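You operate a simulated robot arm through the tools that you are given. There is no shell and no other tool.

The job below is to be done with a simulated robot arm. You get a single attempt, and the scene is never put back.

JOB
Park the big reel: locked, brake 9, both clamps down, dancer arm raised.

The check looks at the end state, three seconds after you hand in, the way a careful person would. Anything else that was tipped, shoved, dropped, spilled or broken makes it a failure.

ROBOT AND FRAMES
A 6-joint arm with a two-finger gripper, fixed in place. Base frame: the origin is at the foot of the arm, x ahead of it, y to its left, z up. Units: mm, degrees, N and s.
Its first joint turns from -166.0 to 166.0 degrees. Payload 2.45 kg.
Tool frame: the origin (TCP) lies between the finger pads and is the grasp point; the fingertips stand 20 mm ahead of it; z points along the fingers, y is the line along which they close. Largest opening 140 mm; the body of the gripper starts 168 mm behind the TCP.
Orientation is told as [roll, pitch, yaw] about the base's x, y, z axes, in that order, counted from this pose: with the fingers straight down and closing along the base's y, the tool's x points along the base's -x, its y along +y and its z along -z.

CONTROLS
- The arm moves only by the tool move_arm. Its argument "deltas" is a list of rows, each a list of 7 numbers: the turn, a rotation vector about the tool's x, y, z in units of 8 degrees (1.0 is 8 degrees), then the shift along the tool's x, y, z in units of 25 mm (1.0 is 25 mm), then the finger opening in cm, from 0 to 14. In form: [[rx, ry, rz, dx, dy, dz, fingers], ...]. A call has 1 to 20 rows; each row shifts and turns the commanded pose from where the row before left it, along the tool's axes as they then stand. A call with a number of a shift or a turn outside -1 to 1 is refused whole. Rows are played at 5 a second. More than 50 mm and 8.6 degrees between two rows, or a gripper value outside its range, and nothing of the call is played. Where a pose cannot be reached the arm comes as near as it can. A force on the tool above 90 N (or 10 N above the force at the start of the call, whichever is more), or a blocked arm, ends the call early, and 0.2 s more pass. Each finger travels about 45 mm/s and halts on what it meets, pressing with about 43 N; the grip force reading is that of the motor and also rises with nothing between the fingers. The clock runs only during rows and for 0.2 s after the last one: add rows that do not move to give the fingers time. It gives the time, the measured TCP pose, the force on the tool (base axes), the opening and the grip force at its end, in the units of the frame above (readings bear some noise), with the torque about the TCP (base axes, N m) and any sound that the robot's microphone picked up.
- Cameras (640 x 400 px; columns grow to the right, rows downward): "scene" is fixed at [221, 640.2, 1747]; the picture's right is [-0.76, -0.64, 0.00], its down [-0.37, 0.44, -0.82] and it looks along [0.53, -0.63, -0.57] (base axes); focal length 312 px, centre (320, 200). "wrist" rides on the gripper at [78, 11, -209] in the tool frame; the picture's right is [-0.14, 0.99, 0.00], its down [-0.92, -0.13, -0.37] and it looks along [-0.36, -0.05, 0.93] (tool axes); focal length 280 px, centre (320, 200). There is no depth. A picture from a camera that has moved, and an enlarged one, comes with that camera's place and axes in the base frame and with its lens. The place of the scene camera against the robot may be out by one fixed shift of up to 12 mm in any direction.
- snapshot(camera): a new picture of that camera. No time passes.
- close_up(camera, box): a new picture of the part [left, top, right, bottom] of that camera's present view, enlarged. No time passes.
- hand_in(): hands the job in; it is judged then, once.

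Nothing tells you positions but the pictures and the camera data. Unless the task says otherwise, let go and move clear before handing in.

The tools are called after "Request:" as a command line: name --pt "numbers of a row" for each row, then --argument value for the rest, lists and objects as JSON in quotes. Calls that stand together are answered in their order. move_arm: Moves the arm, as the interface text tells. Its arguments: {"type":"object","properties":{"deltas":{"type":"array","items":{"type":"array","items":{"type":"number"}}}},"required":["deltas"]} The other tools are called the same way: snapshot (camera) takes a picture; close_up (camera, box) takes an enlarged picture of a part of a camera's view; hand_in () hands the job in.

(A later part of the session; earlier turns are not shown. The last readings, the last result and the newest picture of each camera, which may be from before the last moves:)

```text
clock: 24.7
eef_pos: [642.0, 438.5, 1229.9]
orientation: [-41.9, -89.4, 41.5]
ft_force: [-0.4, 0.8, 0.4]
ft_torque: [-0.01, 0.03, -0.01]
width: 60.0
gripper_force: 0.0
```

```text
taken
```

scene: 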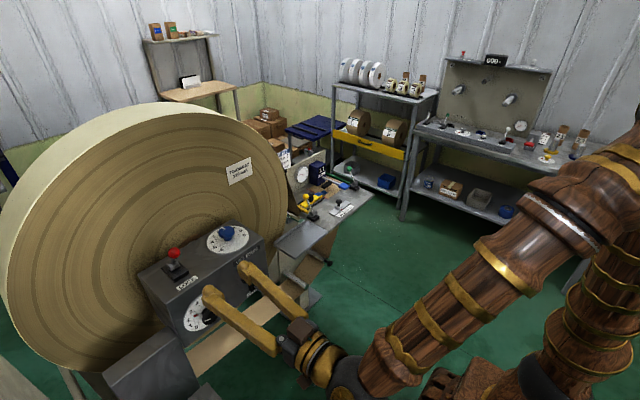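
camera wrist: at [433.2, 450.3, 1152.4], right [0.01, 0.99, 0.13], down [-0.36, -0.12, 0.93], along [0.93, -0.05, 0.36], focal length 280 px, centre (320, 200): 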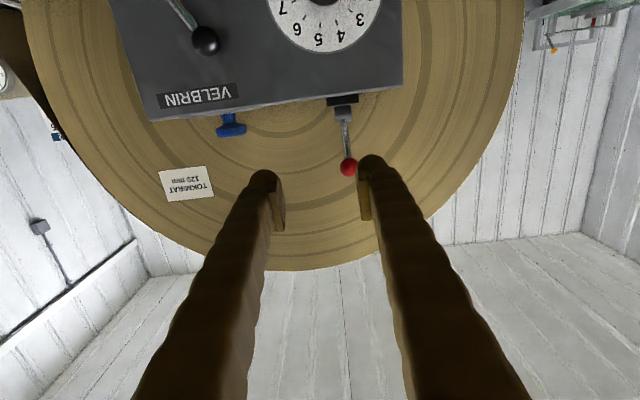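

Request:
move_arm --pt "0 0 0 0.6 0.11 0 6" --pt "0 0 0 0.6 0.11 0 6" --pt "0 0 0 0.6 0.11 0 6" --pt "0 0 0 0.6 0.11 0 6" --pt "0 0 0 0.6 0.11 0 6" --pt "0 0 0 0.6 0.11 0 6" --pt "0 0 0 0.6 0.11 0 6" --pt "0 0 0 0.6 0.11 0 6" --pt "0 0 0 0 0 0 6"

Request:
snapshot --camera "wrist"

Request:
snapshot --camera "scene"

```text
clock: 26.7
eef_pos: [641.1, 460.3, 1110.1]
orientation: [-41.7, -89.3, 41.3]
ft_force: [-0.6, -0.4, -0.5]
ft_torque: [0.03, -0.01, -0.02]
width: 60.1
gripper_force: 0.0
```

```text
taken
camera wrist: at [431.1, 470.6, 1032.7], right [0.01, 0.99, 0.13], down [-0.36, -0.12, 0.93], along [0.93, -0.05, 0.36], focal length 280 px, centre (320, 200)
```

wrist: 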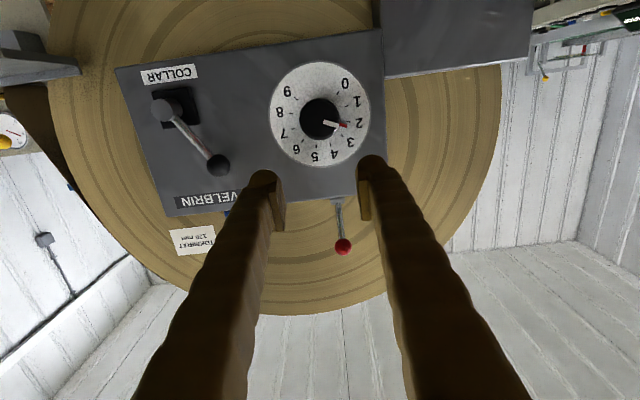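

```text
taken
```

scene: 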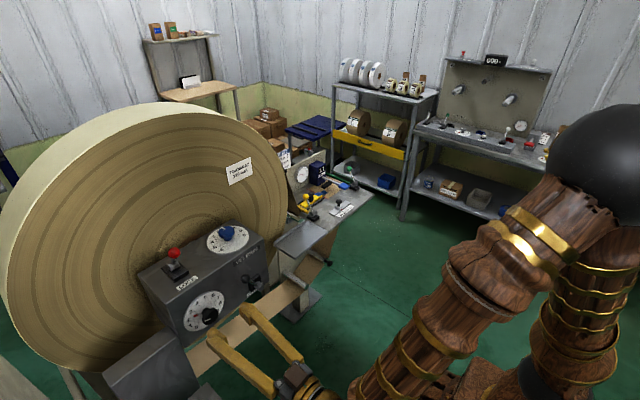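

The dial is clear now: the knob reads 2, and the black lever is labelled COLLAR, which I'll leave alone. Triangulating the wrist views puts the box front at x≈772 and the knob near (742, 466, 1060). I'll check that with a zoom.

Request:
close_up --camera "wrist" --box '[260, 50, 380, 180]'

Request:
close_up --camera "wrist" --box '[100, 40, 420, 270]'

```text
3.08 times, centred on (320, 115) of wrist
camera zoom: at [431.1, 470.6, 1032.7], right [0.01, 0.99, 0.13], down [-0.36, -0.12, 0.93], along [0.93, -0.05, 0.36], focal length 863 px, centre (320, 462)
```

zoom: 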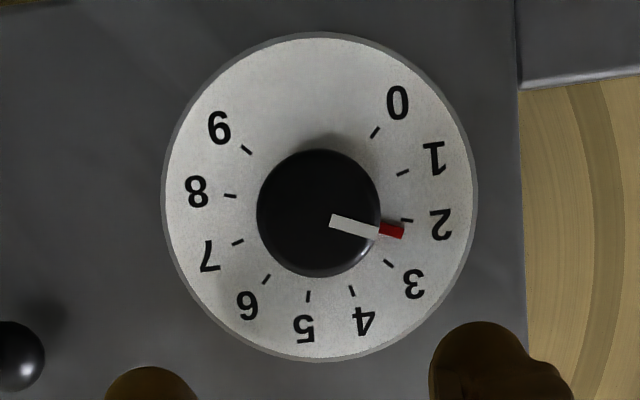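

```text
1.74 times, centred on (260, 155) of wrist
camera zoom: at [431.1, 470.6, 1032.7], right [0.01, 0.99, 0.13], down [-0.36, -0.12, 0.93], along [0.93, -0.05, 0.36], focal length 488 px, centre (424, 278)
```

zoom: 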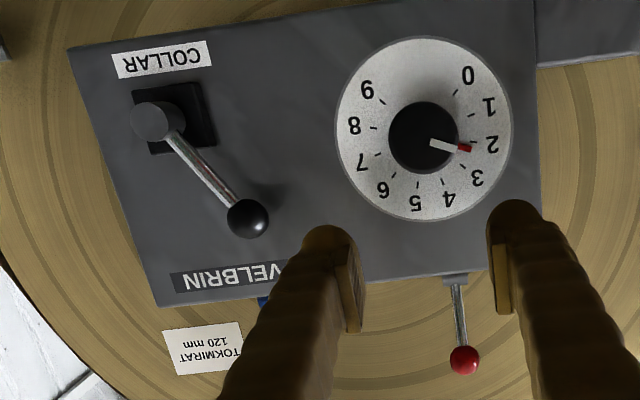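

The knob cap is about 43 mm across, with its axis near y=467.5, z≈1055. I'll line up on that axis at a standoff, then pre-rotate the gripper by −104° so one grip can cover the turn from 2 to 9.

Request:
move_arm --pt "0 -0.0875 0 0.55 0.08 0 9" --pt "0 0 0 0.55 0.07 0 9" --pt "0 0 0 0.55 0.07 0 9" --pt "0 0 0 0.55 0.07 0 9" --pt "0 0 -1 0 0 0 9" --pt "0 0 -1 0 0 0 9" --pt "0 0 -1 0 0 0 9" --pt "0 0 -1 0 0 0 9" --pt "0 0 -1 0 0 0 9" --pt "0 0 -1 0 0 0 9" --pt "0 0 0 0 0 0 9"

Request:
snapshot --camera "wrist"

Request:
snapshot --camera "scene"

```text
clock: 29.1
eef_pos: [641.8, 465.7, 1055.5]
orientation: [-90.2, -41.4, 89.9]
ft_force: [0.0, -0.3, 0.1]
ft_torque: [-0.02, 0.01, 0.01]
width: 90.2
gripper_force: 0.0
```

```text
taken
camera wrist: at [432.5, 415.4, 993.9], right [0.01, 0.76, -0.65], down [-0.37, 0.61, 0.7], along [0.93, 0.23, 0.28], focal length 280 px, centre (320, 200)
```

wrist: 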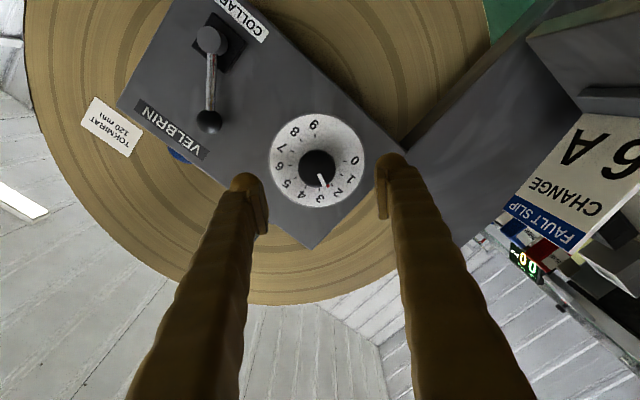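

```text
taken
```

scene: 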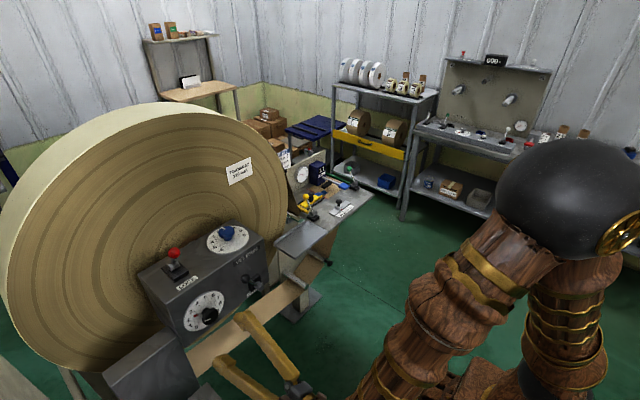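

Rotation works and the knob stays centred on the tool axis. I'll continue the pre-rotation to about −104°.

Request:
move_arm --pt "0 0 -1 0 0 0 9" --pt "0 0 -1 0 0 0 9" --pt "0 0 -1 0 0 0 9" --pt "0 0 -1 0 0 0 9" --pt "0 0 -1 0 0 0 9" --pt "0 0 -1 0 0 0 9" --pt "0 0 -1 0 0 0 9" --pt "0 0 0 0 0 0 9"

Request:
snapshot --camera "wrist"

```text
clock: 30.9
eef_pos: [641.3, 467.3, 1054.8]
orientation: [-90.1, 14.6, 89.6]
ft_force: [0.8, -0.2, -0.3]
ft_torque: [0.0, 0.0, 0.02]
width: 89.8
gripper_force: 0.1
```

```text
taken
camera wrist: at [432.4, 389.0, 1063.0], right [0.0, -0.12, -0.99], down [-0.36, 0.93, -0.11], along [0.93, 0.36, -0.04], focal length 280 px, centre (320, 200)
```

wrist: 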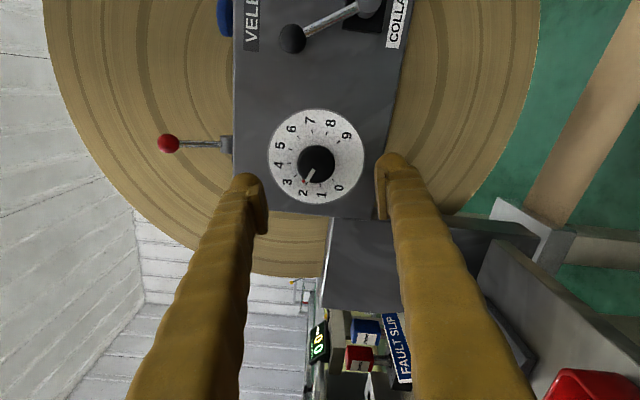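

Request:
close_up --camera "wrist" --box '[260, 100, 380, 220]'

```text
3.33 times, centred on (320, 160) of wrist
camera zoom: at [432.4, 389.0, 1063.0], right [0.0, -0.12, -0.99], down [-0.36, 0.93, -0.11], along [0.93, 0.36, -0.04], focal length 935 px, centre (320, 333)
```

zoom: 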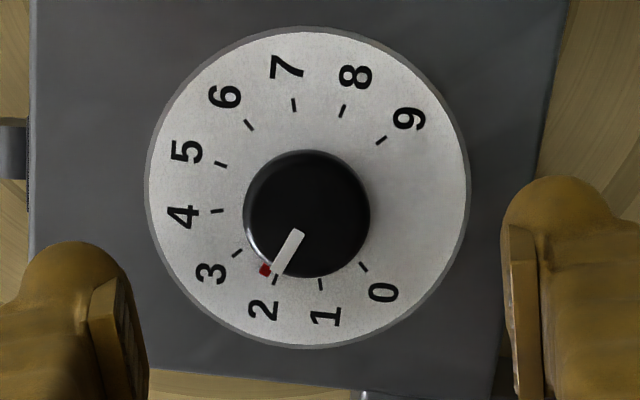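

The knob centre is about 4 mm higher than the tool axis. I'll correct that and advance over the knob with the fingers open.

Request:
move_arm --pt "0 0 0 0 -0.175 0 8" --pt "0 0 0 0 0 0.7 8" --pt "0 0 0 0 0 0.7 8" --pt "0 0 0 0 0 0.7 8" --pt "0 0 0 0 0 0.7 8" --pt "0 0 0 0 0 0.5 8" --pt "0 0 0 0 0 0.3 8" --pt "0 0 0 0 0 0 8"

Request:
snapshot --camera "wrist"

Request:
close_up --camera "scene" --box '[150, 250, 290, 370]'

```text
clock: 32.7
eef_pos: [731.4, 468.1, 1059.7]
orientation: [-90.2, 14.5, 89.5]
ft_force: [0.2, 0.0, -0.5]
ft_torque: [-0.02, -0.02, 0.02]
width: 79.8
gripper_force: 0.0
```

```text
taken
camera wrist: at [522.3, 389.6, 1067.4], right [0.0, -0.11, -0.99], down [-0.36, 0.93, -0.11], along [0.93, 0.36, -0.04], focal length 280 px, centre (320, 200)
```

wrist: 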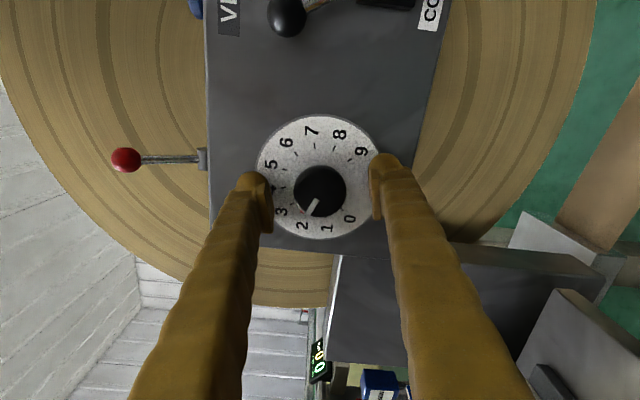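

```text
3.33 times, centred on (220, 310) of scene
camera zoom: at [221.0, 640.2, 1747.0], right [-0.76, -0.64, 0.0], down [-0.37, 0.44, -0.82], along [0.53, -0.63, -0.57], focal length 1042 px, centre (653, -167)
```

zoom: 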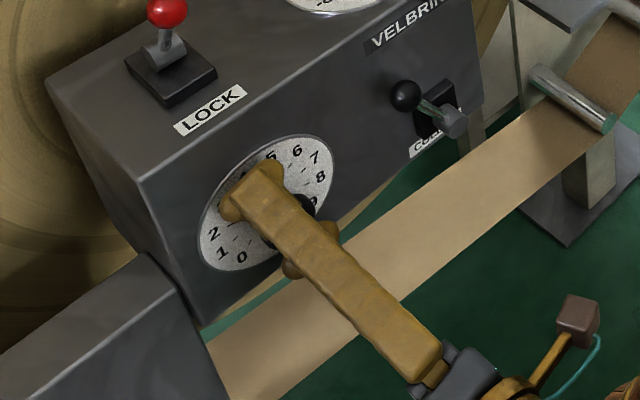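

The knob cap is between the fingers at TCP depth. I'll close on it.

Request:
move_arm --pt "0 0 0 0 0 0 3" --pt "0 0 0 0 0 0 3" --pt "0 0 0 0 0 0 3" --pt "0 0 0 0 0 0 3" --pt "0 0 0 0 0 0 3"

Request:
close_up --camera "wrist" --box '[230, 80, 410, 250]'

```text
clock: 33.9
eef_pos: [731.4, 466.7, 1059.5]
orientation: [-90.2, 14.5, 89.6]
ft_force: [17.5, -0.2, -3.7]
ft_torque: [0.04, 0.02, 0.04]
width: 38.1
gripper_force: 45.2
```

```text
2.35 times, centred on (320, 165) of wrist
camera zoom: at [522.6, 389.6, 1067.3], right [0.0, -0.11, -0.99], down [-0.36, 0.93, -0.11], along [0.93, 0.36, -0.04], focal length 660 px, centre (320, 282)
```

zoom: 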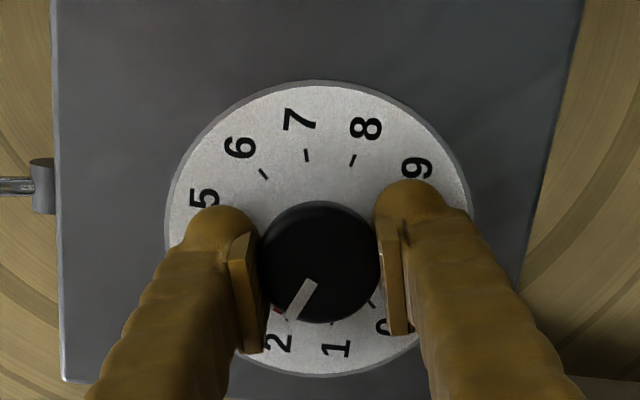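

The knob is gripped at 38 mm width. I'll turn it clockwise a little and check that it follows.

Request:
move_arm --pt "0 0 0.7 0 0 0 3" --pt "0 0 0.7 0 0 0 3" --pt "0 0 0.7 0 0 0 3" --pt "0 0 0.7 0 0 0 3" --pt "0 0 0.7 0 0 0 3" --pt "0 0 0 0 0 0 3"

Request:
close_up --camera "wrist" --box '[230, 80, 410, 250]'

```text
clock: 35.3
eef_pos: [730.9, 466.0, 1059.5]
orientation: [-90.3, -13.6, 89.6]
ft_force: [49.6, 15.2, 14.6]
ft_torque: [-0.02, 0.1, 0.12]
width: 38.1
gripper_force: 45.0
```

```text
2.35 times, centred on (320, 165) of wrist
camera zoom: at [522.8, 394.5, 1030.0], right [0.01, 0.37, -0.93], down [-0.36, 0.87, 0.34], along [0.93, 0.34, 0.14], focal length 660 px, centre (320, 282)
```

zoom: 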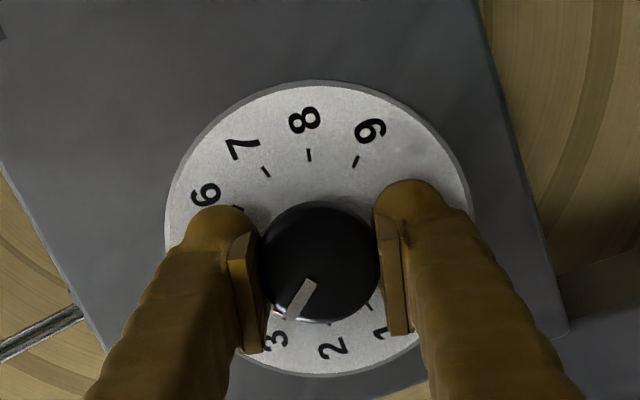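

It follows, now about at 3. I'll keep turning, with a slight advance to relieve the axial pull.

Request:
move_arm --pt "0 0 0 0 0 0.08 3" --pt "0 0 0.7 0 0 0 3" --pt "0 0 0.7 0 0 0 3" --pt "0 0 0.7 0 0 0 3" --pt "0 0 0.7 0 0 0 3" --pt "0 0 0 0 0 0 3"

```text
clock: 36.7
eef_pos: [732.6, 465.8, 1060.0]
orientation: [-90.4, -36.0, 89.8]
ft_force: [-28.3, -16.3, 45.5]
ft_torque: [-0.05, -0.55, -0.39]
width: 38.1
gripper_force: 45.1
```

Request:
move_arm --pt "0 0 0 -0.015 -0.048 -0.028 3" --pt "0 0 0.7 0 0 0 3" --pt "0 0 0.7 0 0 0 3" --pt "0 0 0.7 0 0 0 3" --pt "0 0 0 0 0 0 3"

Request:
close_up --camera "wrist" --box '[230, 80, 410, 250]'

```text
clock: 37.9
eef_pos: [731.6, 465.3, 1061.3]
orientation: [-90.1, -52.9, 89.8]
ft_force: [25.7, -28.8, 24.3]
ft_torque: [-0.02, 0.05, 0.05]
width: 37.8
gripper_force: 44.5
```

```text
2.35 times, centred on (320, 165) of wrist
camera zoom: at [524.1, 427.9, 990.4], right [0.01, 0.87, -0.49], down [-0.37, 0.46, 0.81], along [0.93, 0.17, 0.32], focal length 660 px, centre (320, 282)
```

zoom: 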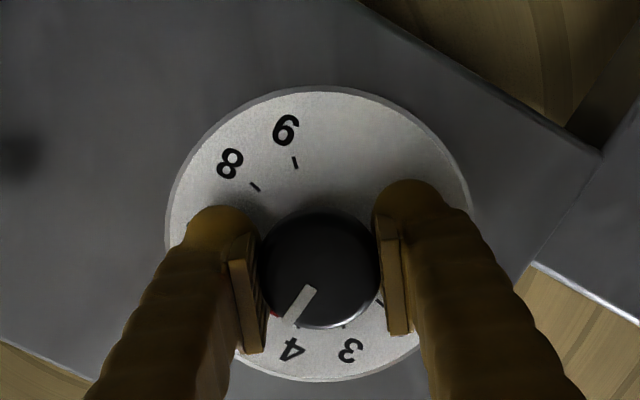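

Request:
move_arm --pt "0 0 0 0 -0.04 0.025 3" --pt "0 0 0.7 0 0 0 3" --pt "0 0 0.7 0 0 0 3" --pt "0 0 0.7 0 0 0 3" --pt "0 0 0.7 0 0 0 3" --pt "0 0 0 0 0 0 3"

```text
clock: 39.3
eef_pos: [732.2, 464.5, 1061.4]
orientation: [-90.4, -75.1, 90.2]
ft_force: [-6.8, -26.0, -3.0]
ft_torque: [0.0, -0.02, -0.11]
width: 38.0
gripper_force: 44.9
```

Request:
move_arm --pt "0 0 0 0 -0.03 0 3" --pt "0 0 0.7 0 0 0 3" --pt "0 0 0.7 0 0 0 3" --pt "0 0 0.7 0 0 0 3" --pt "0 0 0.7 0 0 0 3" --pt "0 0 0.7 0 0 0 3" --pt "0 0 0 0 0 0 3"

Request:
close_up --camera "wrist" --box '[230, 80, 410, 250]'

```text
clock: 40.9
eef_pos: [734.8, 469.5, 1072.2]
orientation: [89.4, -77.5, -90.2]
ft_force: [-5.9, -36.8, -4.3]
ft_torque: [-0.5, 0.58, -0.13]
width: 53.8
gripper_force: 18.0
out of reach, approached as far as the arm can: row 6
```

```text
2.35 times, centred on (320, 165) of wrist
camera zoom: at [526.3, 499.9, 998.3], right [0.01, 0.94, 0.35], down [-0.37, -0.32, 0.87], along [0.93, -0.14, 0.34], focal length 660 px, centre (320, 282)
```

zoom: 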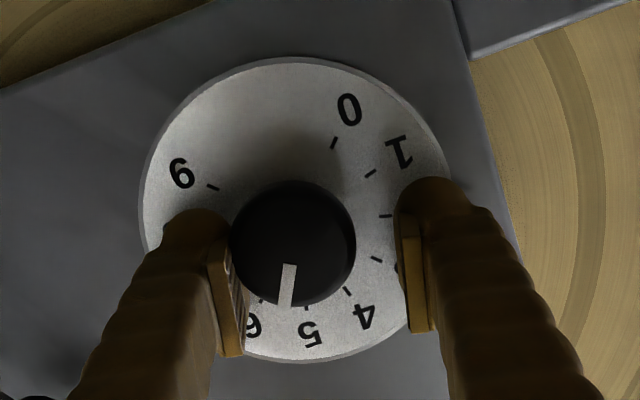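

The wrist hit a roll limit at about +10°, and the knob is now near 5.3. I'll release, back off and wind the wrist back, then regrip for the remaining ~110°.

Request:
move_arm --pt "0 0 0 0 0 0 9" --pt "0 0 0 0 0 0 9" --pt "0 0 0 0 0 0 9" --pt "0 0 -0.5 0 0 -0.4 9" --pt "0 0 -0.5 0 0 -0.7 9" --pt "0 0 -0.5 0 0 -0.7 9" --pt "0 0 -0.5 0 0 -0.7 9" --pt "0 0 0 0 0 0 9"

Request:
close_up --camera "wrist" --box '[230, 60, 410, 230]'

```text
clock: 42.7
eef_pos: [671.5, 472.7, 1071.6]
orientation: [-93.3, -87.0, 92.9]
ft_force: [0.1, 0.0, -0.5]
ft_torque: [-0.01, 0.02, -0.03]
width: 90.0
gripper_force: 0.1
```

```text
2.35 times, centred on (320, 145) of wrist
camera zoom: at [463.3, 479.8, 992.1], right [0.01, 1.0, 0.09], down [-0.37, -0.08, 0.93], along [0.93, -0.04, 0.37], focal length 660 px, centre (320, 329)
```

zoom: 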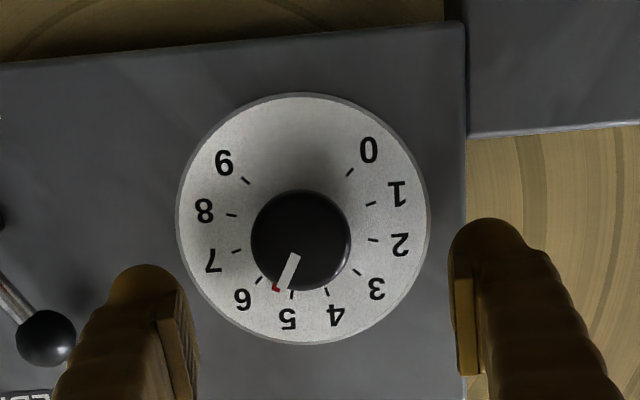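

The knob reads about 5.4. I'll realign to the knob axis and wind the wrist back to about −131°.

Request:
move_arm --pt "0 0 0 0.44 -0.26 0 9" --pt "0 0 -1 0 0 0 9" --pt "0 0 -1 0 0 0 9" --pt "0 0 -1 0 0 0 9" --pt "0 0 -1 0 0 0 9" --pt "0 0 -1 0 0 0 9" --pt "0 0 -1 0 0 0 9" --pt "0 0 -1 0 0 0 9" --pt "0 0 -1 0 0 0 9" --pt "0 0 -1 0 0 0 9" --pt "0 0 -1 0 0 0 9" --pt "0 0 -1 0 0 0 9" --pt "0 0 -1 0 0 0 9" --pt "0 0 -1 0 0 0 9" --pt "0 0 -1 0 0 0 9" --pt "0 0 -1 0 0 0 9" --pt "0 0 -1 0 0 0 9" --pt "0 0 0 0 0 0 9" --pt "0 0 0 0 0 0 9"

Request:
close_up --camera "wrist" --box '[230, 60, 410, 230]'

```text
clock: 46.7
eef_pos: [672.8, 464.6, 1061.0]
orientation: [-90.2, 40.9, 89.5]
ft_force: [0.6, -0.7, -0.6]
ft_torque: [0.0, 0.02, -0.01]
width: 89.9
gripper_force: 0.0
```

```text
2.35 times, centred on (320, 145) of wrist
camera zoom: at [463.1, 399.5, 1102.9], right [0.0, -0.54, -0.84], down [-0.36, 0.78, -0.51], along [0.93, 0.3, -0.2], focal length 660 px, centre (320, 329)
```

zoom: 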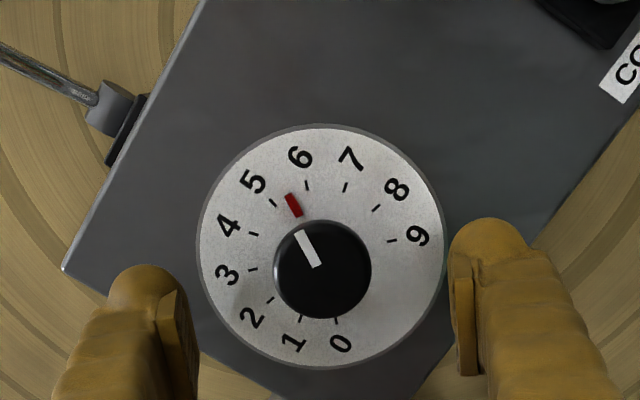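

Well aligned, with the pointer at 5.4. I'll advance and grip again.

Request:
move_arm --pt "0 0 0 0 0 0.6 9" --pt "0 0 0 0 0 0.6 9" --pt "0 0 0 0 0 0.6 9" --pt "0 0 0 0 0 0.56 9" --pt "0 0 0 0 0 0 9" --pt "0 0 0 0 0 0 3" --pt "0 0 0 0 0 0 3" --pt "0 0 0 0 0 0 3" --pt "0 0 0 0 0 0 3" --pt "0 0 0 0 0 0 3" --pt "0 0 0 0 0 0 3"

Request:
close_up --camera "wrist" --box '[230, 80, 410, 250]'

```text
clock: 49.1
eef_pos: [731.6, 465.3, 1060.8]
orientation: [-90.2, 40.9, 89.5]
ft_force: [17.3, 2.7, 0.7]
ft_torque: [-0.01, -0.01, 0.03]
width: 38.4
gripper_force: 44.8
```

```text
2.35 times, centred on (320, 165) of wrist
camera zoom: at [522.5, 398.9, 1102.2], right [0.0, -0.54, -0.84], down [-0.36, 0.78, -0.51], along [0.93, 0.3, -0.2], focal length 660 px, centre (320, 282)
```

zoom: 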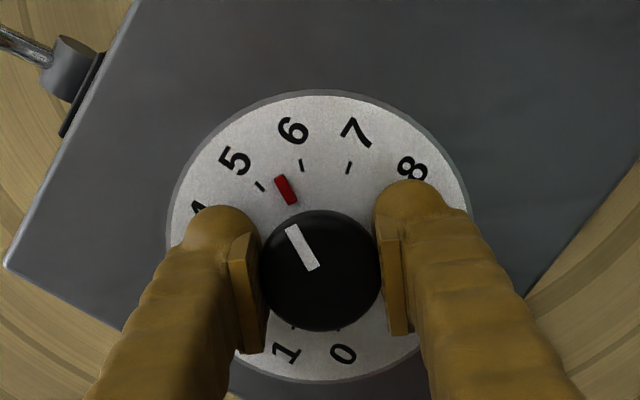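

Request:
move_arm --pt "0 0 0.7 0 0 0 3" --pt "0 0 0.7 0 0 0 3" --pt "0 0 0.7 0 0 0 3" --pt "0 0 0.7 0 0 0.03 3" --pt "0 0 0.7 0 0 0 3" --pt "0 0 0.7 0 0 0 3" --pt "0 0 0 0 0 0 3"

Request:
close_up --camera "wrist" --box '[230, 80, 410, 250]'

```text
clock: 50.7
eef_pos: [731.4, 463.7, 1058.7]
orientation: [-90.1, 7.4, 89.6]
ft_force: [5.9, -6.0, -19.0]
ft_torque: [-0.01, 0.12, -0.03]
width: 38.0
gripper_force: 44.8
```

```text
2.35 times, centred on (320, 165) of wrist
camera zoom: at [522.8, 386.0, 1058.4], right [0.0, 0.01, -1.0], down [-0.36, 0.93, 0.01], along [0.93, 0.36, 0.01], focal length 660 px, centre (320, 282)
```

zoom: 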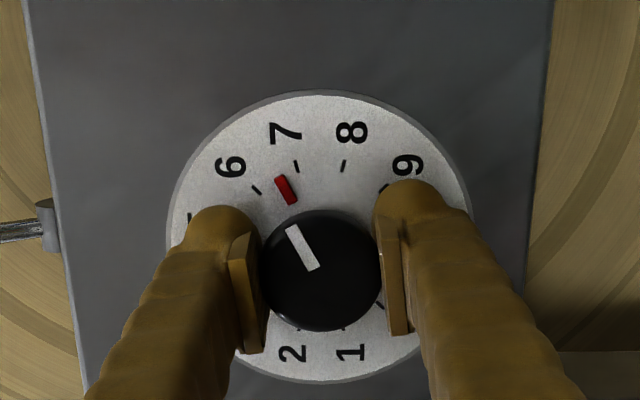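

Request:
move_arm --pt "0 0 0.7 0 0.02 0 3" --pt "0 0 0.7 0 0 0 3" --pt "0 0 0.7 0 0 0 3" --pt "0 0 0.7 0 0 0 3" --pt "0 0 0.7 0 0 0 3" --pt "0 0 0.7 0 0 0 3" --pt "0 0 0 0 0 0 3"

Request:
close_up --camera "wrist" --box '[230, 80, 410, 250]'

```text
clock: 52.3
eef_pos: [732.4, 464.9, 1059.5]
orientation: [-90.1, -26.3, 89.7]
ft_force: [9.8, -1.2, -30.9]
ft_torque: [-0.03, 0.19, -0.01]
width: 38.4
gripper_force: 45.2
```

```text
2.35 times, centred on (320, 165) of wrist
camera zoom: at [523.0, 399.7, 1014.3], right [0.0, 0.56, -0.83], down [-0.37, 0.77, 0.52], along [0.93, 0.3, 0.21], focal length 660 px, centre (320, 282)
```

zoom: 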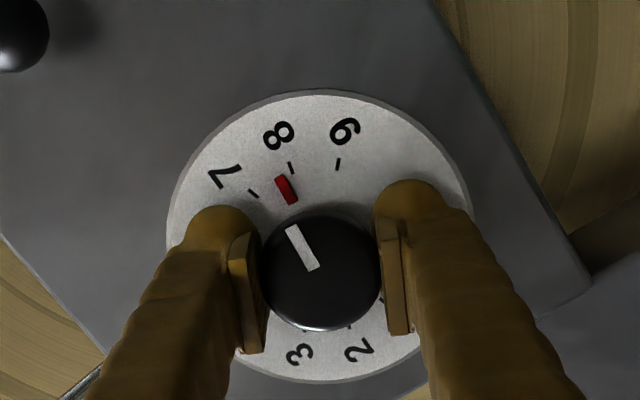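

Request:
move_arm --pt "0 0 0.7 0 0.025 0 3" --pt "0 0 0.7 0 0 0 3" --pt "0 0 0.7 0 0 0 3" --pt "0 0 0.7 0 0 0 3" --pt "0 0 0.7 0 0 0 3" --pt "0 0 0.7 0 0 0 3" --pt "0 0 0 0 0 0 3"

Request:
close_up --camera "wrist" --box '[230, 80, 410, 250]'

```text
clock: 53.9
eef_pos: [732.3, 464.8, 1058.8]
orientation: [-90.3, -60.0, 89.8]
ft_force: [-8.0, -2.4, -31.7]
ft_torque: [0.01, 0.23, 0.09]
width: 38.3
gripper_force: 45.2
```

```text
2.35 times, centred on (320, 165) of wrist
camera zoom: at [523.7, 435.7, 985.4], right [0.01, 0.93, -0.38], down [-0.37, 0.35, 0.86], along [0.93, 0.13, 0.34], focal length 660 px, centre (320, 282)
```

zoom: 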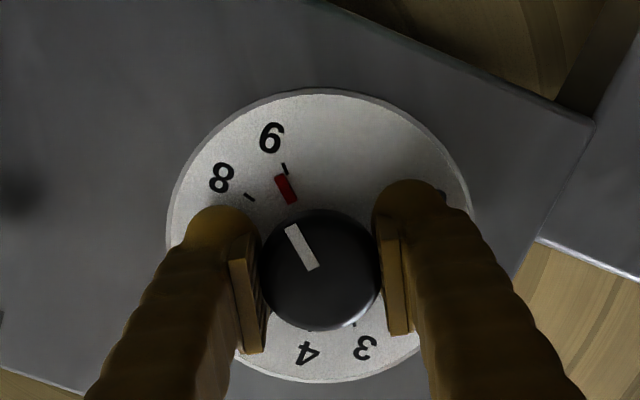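

About 8.7 now. I'll turn a few more degrees and then check it from a clear view.

Request:
move_arm --pt "0 0 0.6 0 0.02 0 3" --pt "0 0 0.55 0 0 0 3" --pt "0 0 0 0 0 0 3"

Request:
close_up --camera "wrist" --box '[230, 80, 410, 250]'

Request:
close_up --camera "wrist" --box '[280, 100, 350, 170]'

```text
clock: 54.7
eef_pos: [733.1, 464.3, 1059.6]
orientation: [-90.5, -69.2, 90.0]
ft_force: [-0.1, -5.2, -23.0]
ft_torque: [-0.14, 0.16, 0.06]
width: 38.1
gripper_force: 45.1
```

```text
2.35 times, centred on (320, 165) of wrist
camera zoom: at [524.0, 448.2, 981.8], right [0.01, 0.97, -0.22], down [-0.37, 0.21, 0.9], along [0.93, 0.08, 0.36], focal length 660 px, centre (320, 282)
```

zoom: 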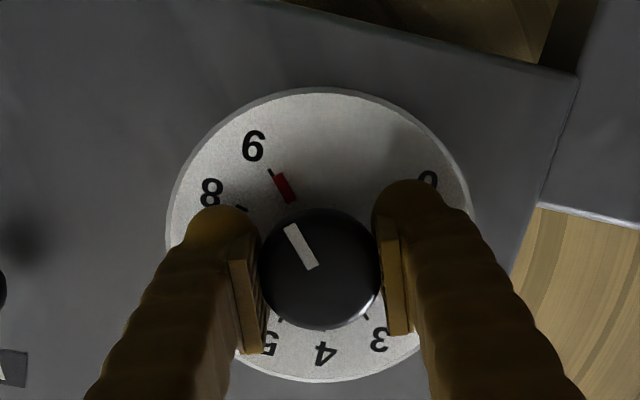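

```text
5.71 times, centred on (315, 135) of wrist
camera zoom: at [524.0, 448.2, 981.8], right [0.01, 0.97, -0.22], down [-0.37, 0.21, 0.9], along [0.93, 0.08, 0.36], focal length 1602 px, centre (349, 571)
```

zoom: 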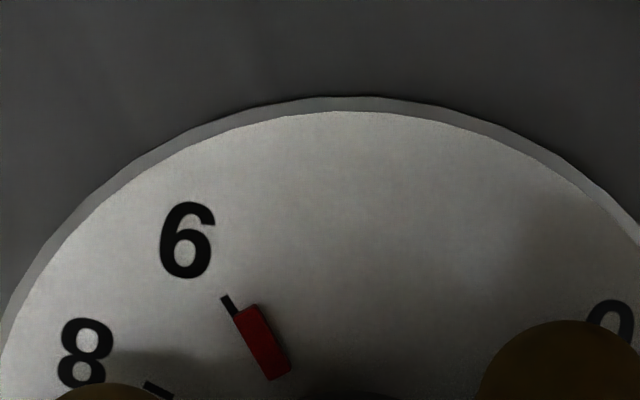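

The pointer looks to be on 9. I'll release, back off and check it head-on.

Request:
move_arm --pt "0 0 0 0 0 0 9" --pt "0 0 0 0 0 0 9" --pt "0 0 0 0 0 0 9" --pt "0 0 0 0 0 -0.6 9" --pt "0 0 0 0 0 -0.8 9" --pt "0 0 0 0 0 -0.8 9" --pt "0 0 0 0 0 -0.8 9" --pt "0 0 0 0 0 -0.8 9" --pt "0 0 0 0 0 0 9"

Request:
close_up --camera "wrist" --box '[250, 90, 390, 220]'

Request:
close_up --camera "scene" --box '[150, 230, 270, 340]'

```text
clock: 56.7
eef_pos: [636.0, 465.1, 1059.6]
orientation: [-90.4, -69.0, 90.0]
ft_force: [-0.3, 0.2, 0.0]
ft_torque: [0.03, -0.01, 0.01]
width: 90.0
gripper_force: 0.1
```

```text
3.08 times, centred on (320, 155) of wrist
camera zoom: at [428.4, 448.4, 981.9], right [0.01, 0.97, -0.22], down [-0.37, 0.21, 0.9], along [0.93, 0.08, 0.36], focal length 863 px, centre (320, 338)
```

zoom: 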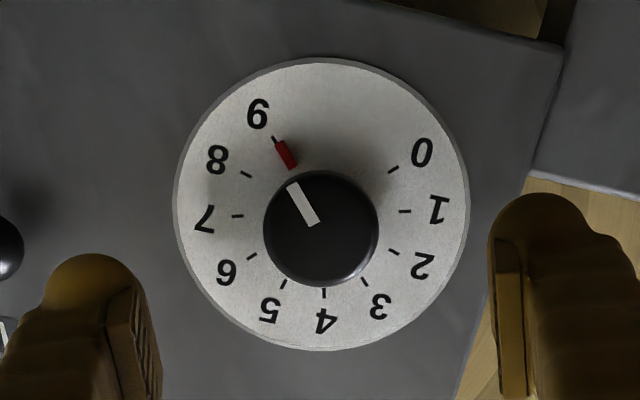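

```text
3.64 times, centred on (210, 285) of scene
camera zoom: at [221.0, 640.2, 1747.0], right [-0.76, -0.64, 0.0], down [-0.37, 0.44, -0.82], along [0.53, -0.63, -0.57], focal length 1136 px, centre (720, -109)
```

zoom: 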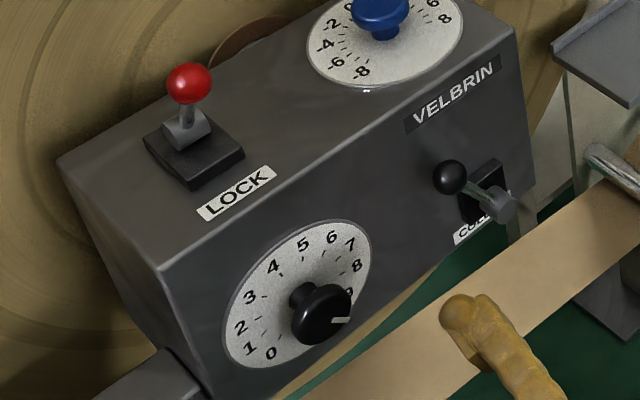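

Request:
close_up --camera "wrist" --box '[295, 115, 345, 185]'

```text
5.71 times, centred on (320, 150) of wrist
camera zoom: at [428.4, 448.4, 981.9], right [0.01, 0.97, -0.22], down [-0.37, 0.21, 0.9], along [0.93, 0.08, 0.36], focal length 1602 px, centre (320, 486)
```

zoom: 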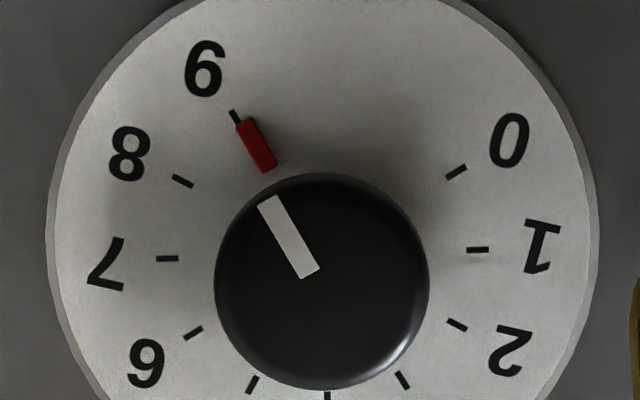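

The pointer sits on the 9 tick within a degree or two, and the lever leans over LOCK. Next is the splice table: I'll straighten the wrist, back off and move toward the clamps, whose balls I put near (924, -101, 1042) and (923, -392, 1041).

Request:
move_arm --pt "0 0 0 -0.87 -0.33 0 9" --pt "0 0 0 -0.87 -0.33 0 9" --pt "0 0 0 -0.87 -0.33 0 9" --pt "0 0 0 -0.87 -0.33 0 9" --pt "0 0 0 -0.87 -0.33 0 9" --pt "0 0 0 -0.87 -0.33 0 9" --pt "0 0 0 0.35 -0.92 0 9" --pt "0 0 0 0.35 -0.92 0 9" --pt "0 0 0 0.35 -0.92 0 9" --pt "0 0 0 0.35 -0.92 0 9" --pt "0 0 0 0.35 -0.92 0 9" --pt "0 0 0 0.35 -0.92 0 9" --pt "0 0 0 0.35 -0.92 0 9" --pt "0 0 0 0.35 -0.92 0 9" --pt "0 0 0 0.35 -0.92 0 9" --pt "0 0 0 0.35 -0.92 0 9" --pt "0 0 0 0 0 0 9"

Request:
snapshot --camera "wrist"

Request:
snapshot --camera "scene"

```text
clock: 60.3
eef_pos: [648.0, 229.4, 1210.6]
orientation: [-89.9, -69.0, 89.7]
ft_force: [0.4, 0.1, -0.6]
ft_torque: [0.0, 0.04, -0.01]
width: 90.1
gripper_force: 0.0
out of reach, approached as far as the arm can: row 15, 16
```

```text
taken
camera wrist: at [439.1, 213.0, 1132.5], right [0.01, 0.97, -0.22], down [-0.37, 0.21, 0.91], along [0.93, 0.08, 0.36], focal length 280 px, centre (320, 200)
```

wrist: 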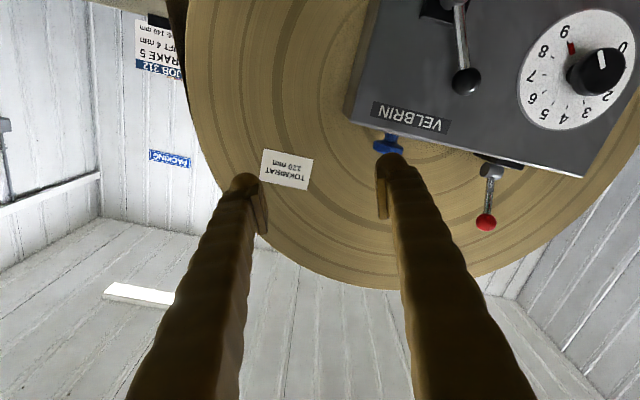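

```text
taken
```

scene: 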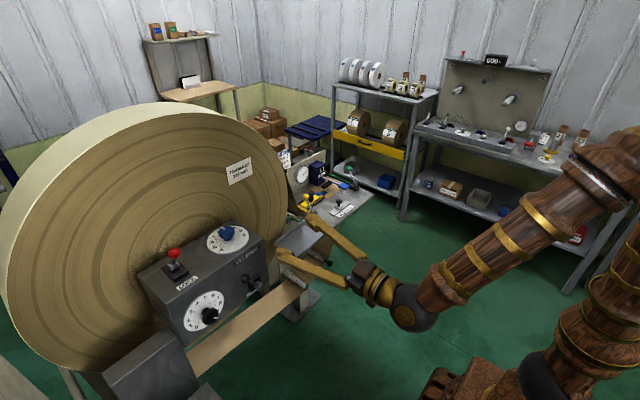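

I'm near another joint limit with the tool horizontal here. I'll tilt back to 45° and square it up before travelling further.

Request:
move_arm --pt "0 0.7 0.3 0 0 -0.2 9" --pt "0 0.7 0.3 0 0 -0.2 9" --pt "0 0.7 0.3 0 0 0 9" --pt "0 0.7 0.3 0 0 0 9" --pt "0 0.7 0.3 0 0 0 9" --pt "0 0.7 0.3 0 0 0 9" --pt "0 0.7 0.3 0 0 0 9" --pt "0 0.7 0.3 0 0 0 9" --pt "0 0 0 0 0 0 9"

```text
clock: 62.3
eef_pos: [637.7, 230.0, 1211.0]
orientation: [-5.0, -46.4, -3.8]
ft_force: [0.0, -0.1, 0.2]
ft_torque: [-0.02, -0.01, -0.02]
width: 90.1
gripper_force: 0.1
```

Request:
move_arm --pt "-0.48 0.09 -0.16 0 0 0 9" --pt "-0.48 0.09 -0.16 0 0 0 9" --pt "0 0 0 0 0 0 9"

Request:
move_arm --pt "0 0 0 0 -1 0 8" --pt "0 0 0 0 -1 0 8" --pt "0 0 0 0 -1 0 8" --pt "0 0 0 0 -1 0 8" --pt "0 0 0 0 -1 0 8" --pt "0 0 0 0 -1 0 8" --pt "0 0 0 0 -1 0 8" --pt "0 0 0 0 -1 0 8" --pt "0 0 0 0 -1 0 8" --pt "0 0 0 0 -1 0 8" --pt "0 0 0 0 -1 0 8" --pt "0 0 0 0 0 0 8"

Request:
snapshot --camera "wrist"

Request:
snapshot --camera "scene"

```text
clock: 63.1
eef_pos: [638.0, 230.0, 1211.7]
orientation: [0.1, -44.8, -0.2]
ft_force: [0.7, -0.1, 0.2]
ft_torque: [0.0, 0.0, -0.01]
width: 90.0
gripper_force: 0.1
```

```text
clock: 65.7
eef_pos: [638.0, -45.6, 1210.6]
orientation: [0.1, -44.8, -0.2]
ft_force: [-0.6, -0.7, -0.4]
ft_torque: [-0.01, -0.03, 0.01]
width: 80.1
gripper_force: 0.1
```

```text
taken
camera wrist: at [435.9, -34.7, 1303.0], right [0.1, 0.99, 0.1], down [0.39, -0.13, 0.91], along [0.91, -0.05, -0.4], focal length 280 px, centre (320, 200)
```

wrist: 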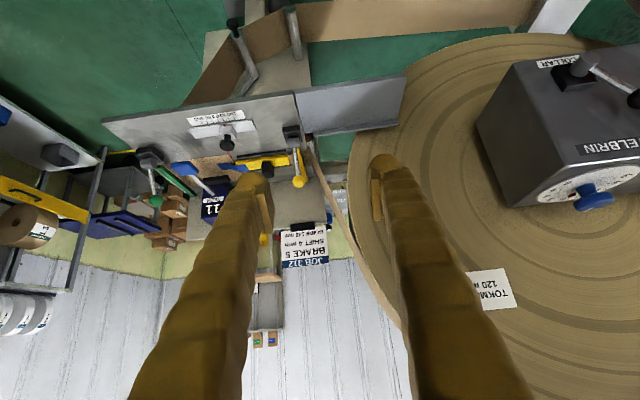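

```text
taken
```

scene: 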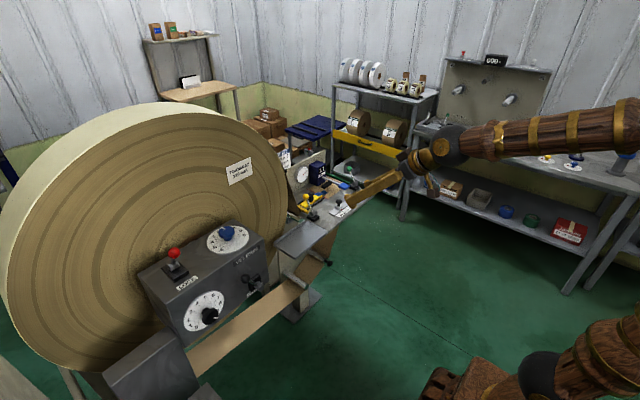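

The tool is square again at 45° and the splice table is in view. I'll zoom in on the clamps and the dancer arm.

Request:
close_up --camera "wrist" --box '[100, 90, 340, 240]'

Request:
close_up --camera "wrist" --box '[170, 0, 350, 115]'

Request:
close_up --camera "wrist" --box '[230, 110, 340, 200]'

```text
2.67 times, centred on (220, 165) of wrist
camera zoom: at [435.9, -34.7, 1303.0], right [0.1, 0.99, 0.1], down [0.39, -0.13, 0.91], along [0.91, -0.05, -0.4], focal length 748 px, centre (587, 293)
```

zoom: 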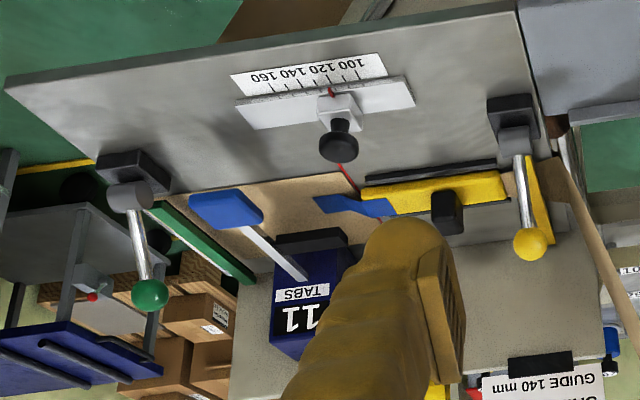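

```text
3.48 times, centred on (260, 58) of wrist
camera zoom: at [435.9, -34.7, 1303.0], right [0.1, 0.99, 0.1], down [0.39, -0.13, 0.91], along [0.91, -0.05, -0.4], focal length 975 px, centre (529, 696)
```

zoom: 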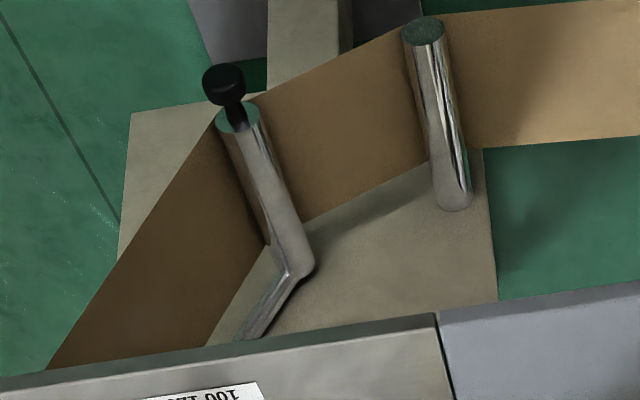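

```text
4.44 times, centred on (285, 155) of wrist
camera zoom: at [435.9, -34.7, 1303.0], right [0.1, 0.99, 0.1], down [0.39, -0.13, 0.91], along [0.91, -0.05, -0.4], focal length 1246 px, centre (476, 400)
```

zoom: 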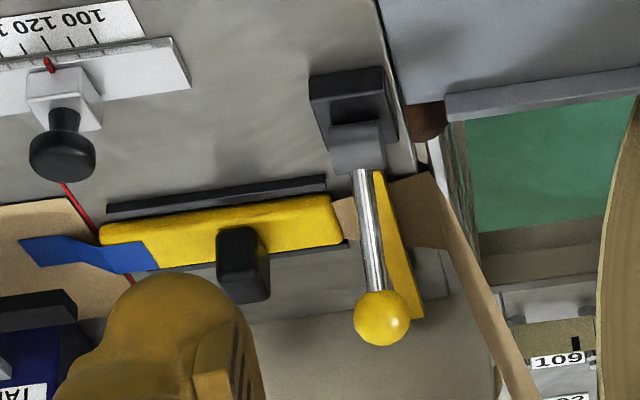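

The dancer is a roller on a bent arm under the table with a black knob on its front end. The yellow clamp ball works out at (933, -100, 1035), tilted +x like the lock was. I'll approach it the same way, stopping 60 mm short.

Request:
move_arm --pt "0 0 0 -0.285 -0.181 0.908 5" --pt "0 0 0 -0.285 -0.181 0.908 5" --pt "0 0 0 -0.285 -0.181 0.908 5" --pt "0 0 0 -0.285 -0.181 0.908 5" --pt "0 0 0 -0.285 -0.181 0.908 5" --pt "0 0 0 -0.285 -0.181 0.908 5" --pt "0 0 0 -0.285 -0.181 0.908 5" --pt "0 0 0 -0.285 -0.181 0.908 5" --pt "0 0 0 -0.285 -0.181 0.908 5" --pt "0 0 0 -0.285 -0.181 0.908 5" --pt "0 0 0 -0.285 -0.181 0.908 5" --pt "0 0 0 -0.285 -0.181 0.908 5" --pt "0 0 0 0 0 0 5"

Request:
close_up --camera "wrist" --box '[220, 70, 420, 230]'

Request:
close_up --camera "scene" --box '[260, 140, 400, 228]'

```text
clock: 68.5
eef_pos: [889.1, -100.2, 1077.6]
orientation: [0.2, -44.9, -0.2]
ft_force: [-0.3, 0.6, 0.3]
ft_torque: [0.0, 0.0, 0.01]
width: 49.9
gripper_force: 0.0
```

```text
2.50 times, centred on (320, 150) of wrist
camera zoom: at [687.0, -88.8, 1170.5], right [0.1, 0.99, 0.1], down [0.39, -0.13, 0.91], along [0.91, -0.05, -0.4], focal length 701 px, centre (320, 325)
```

zoom: 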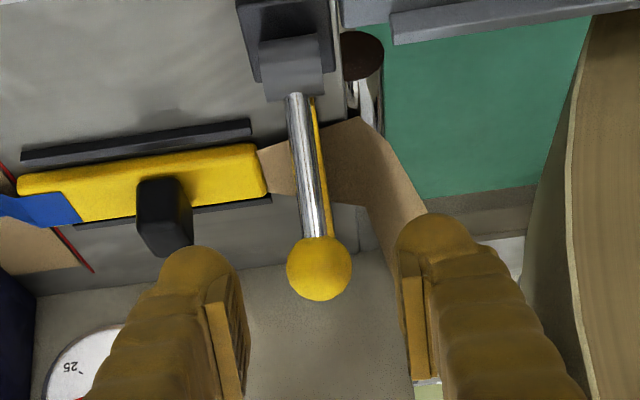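

```text
4.55 times, centred on (330, 184) of scene
camera zoom: at [221.0, 640.2, 1747.0], right [-0.76, -0.64, 0.0], down [-0.37, 0.44, -0.82], along [0.53, -0.63, -0.57], focal length 1420 px, centre (274, 273)
```

zoom: 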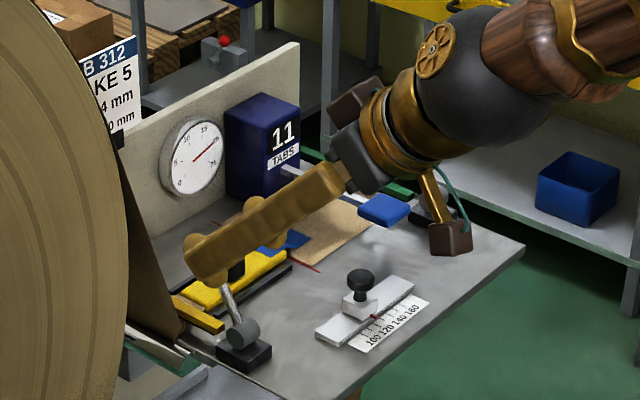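

Aligned, with the ball 56 mm ahead. I'll advance with a 40 mm opening, clear of the black guide handle, and grip.

Request:
move_arm --pt "0 0 0 0 0 0 4.2" --pt "0 0 0 0 0 0.6 4.2" --pt "0 0 0 0 0 0.6 4.2" --pt "0 0 0 0 0 0.6 4.2" --pt "0 0 0 0 0 0.44 4.2" --pt "0 0 0 0 0 0 4.2" --pt "0 0 0 0 0 0 1.5" --pt "0 0 0 0 0 0 1.5" --pt "0 0 0 0 0 0 1.5"

Request:
close_up --camera "wrist" --box '[220, 70, 420, 230]'

Request:
close_up --camera "scene" --box '[260, 140, 400, 228]'

```text
clock: 70.5
eef_pos: [928.2, -99.5, 1037.2]
orientation: [0.1, -44.9, -0.3]
ft_force: [2.9, -20.3, -3.9]
ft_torque: [0.06, -0.22, 0.08]
width: 21.5
gripper_force: 37.7
```

```text
2.50 times, centred on (320, 150) of wrist
camera zoom: at [726.4, -88.9, 1130.8], right [0.1, 0.99, 0.1], down [0.39, -0.13, 0.91], along [0.91, -0.05, -0.4], focal length 701 px, centre (320, 325)
```

zoom: 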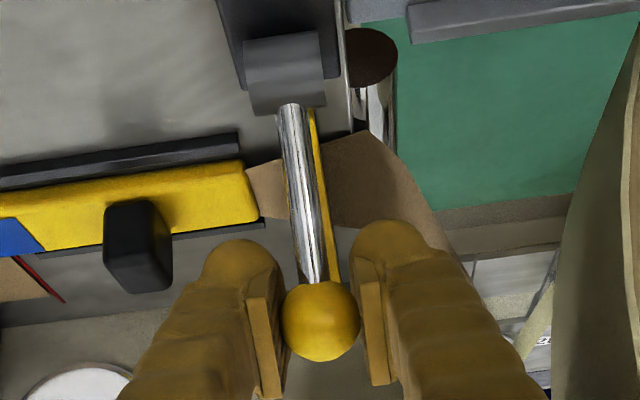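

```text
4.55 times, centred on (330, 184) of scene
camera zoom: at [221.0, 640.2, 1747.0], right [-0.76, -0.64, 0.0], down [-0.37, 0.44, -0.82], along [0.53, -0.63, -0.57], focal length 1420 px, centre (274, 273)
```

zoom: 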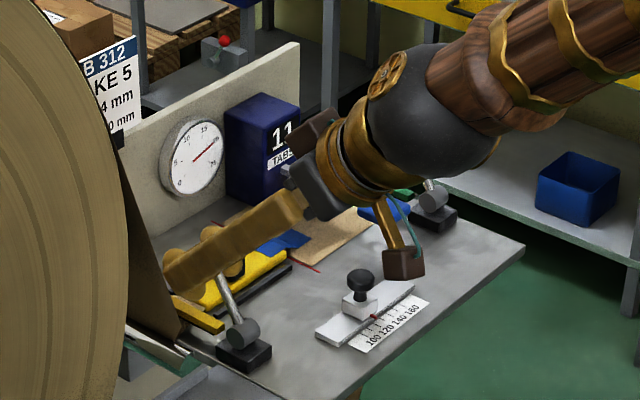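

The ball is gripped at 21.5 mm. I'll throw it through the 60° arc toward −x.

Request:
move_arm --pt "0 0 0 0.178 0 -0.489 1.5" --pt "0 0 0 0.263 0 -0.455 1.5" --pt "0 0 0 0.337 0 -0.399 1.5" --pt "0 0 0 0.399 0 -0.337 1.5"

Request:
close_up --camera "scene" --box '[260, 140, 400, 228]'

Request:
close_up --camera "wrist" --box '[220, 70, 420, 230]'

```text
clock: 71.5
eef_pos: [878.1, -100.0, 1048.1]
orientation: [0.1, -44.8, -0.3]
ft_force: [15.6, -34.2, -3.5]
ft_torque: [0.16, -1.06, -0.29]
width: 21.9
gripper_force: 44.9
```

```text
4.55 times, centred on (330, 184) of scene
camera zoom: at [221.0, 640.2, 1747.0], right [-0.76, -0.64, 0.0], down [-0.37, 0.44, -0.82], along [0.53, -0.63, -0.57], focal length 1420 px, centre (274, 273)
```

zoom: 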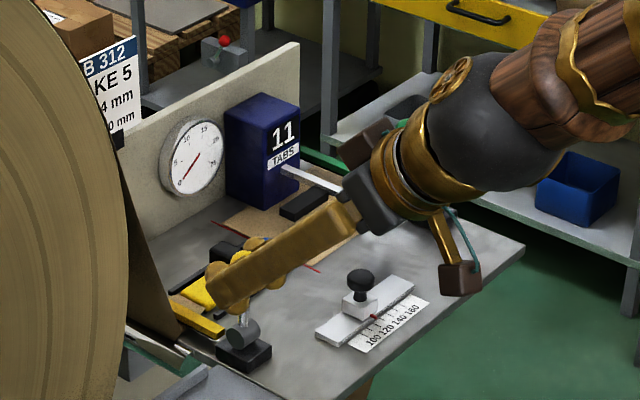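

```text
2.50 times, centred on (320, 150) of wrist
camera zoom: at [675.8, -88.8, 1140.0], right [0.1, 0.99, 0.1], down [0.39, -0.13, 0.91], along [0.91, -0.05, -0.4], focal length 701 px, centre (320, 325)
```

zoom: 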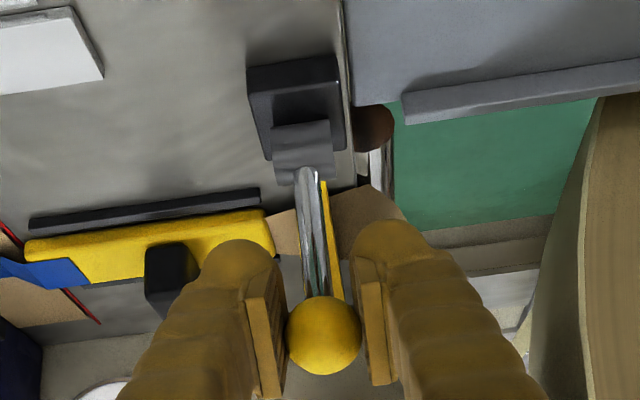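

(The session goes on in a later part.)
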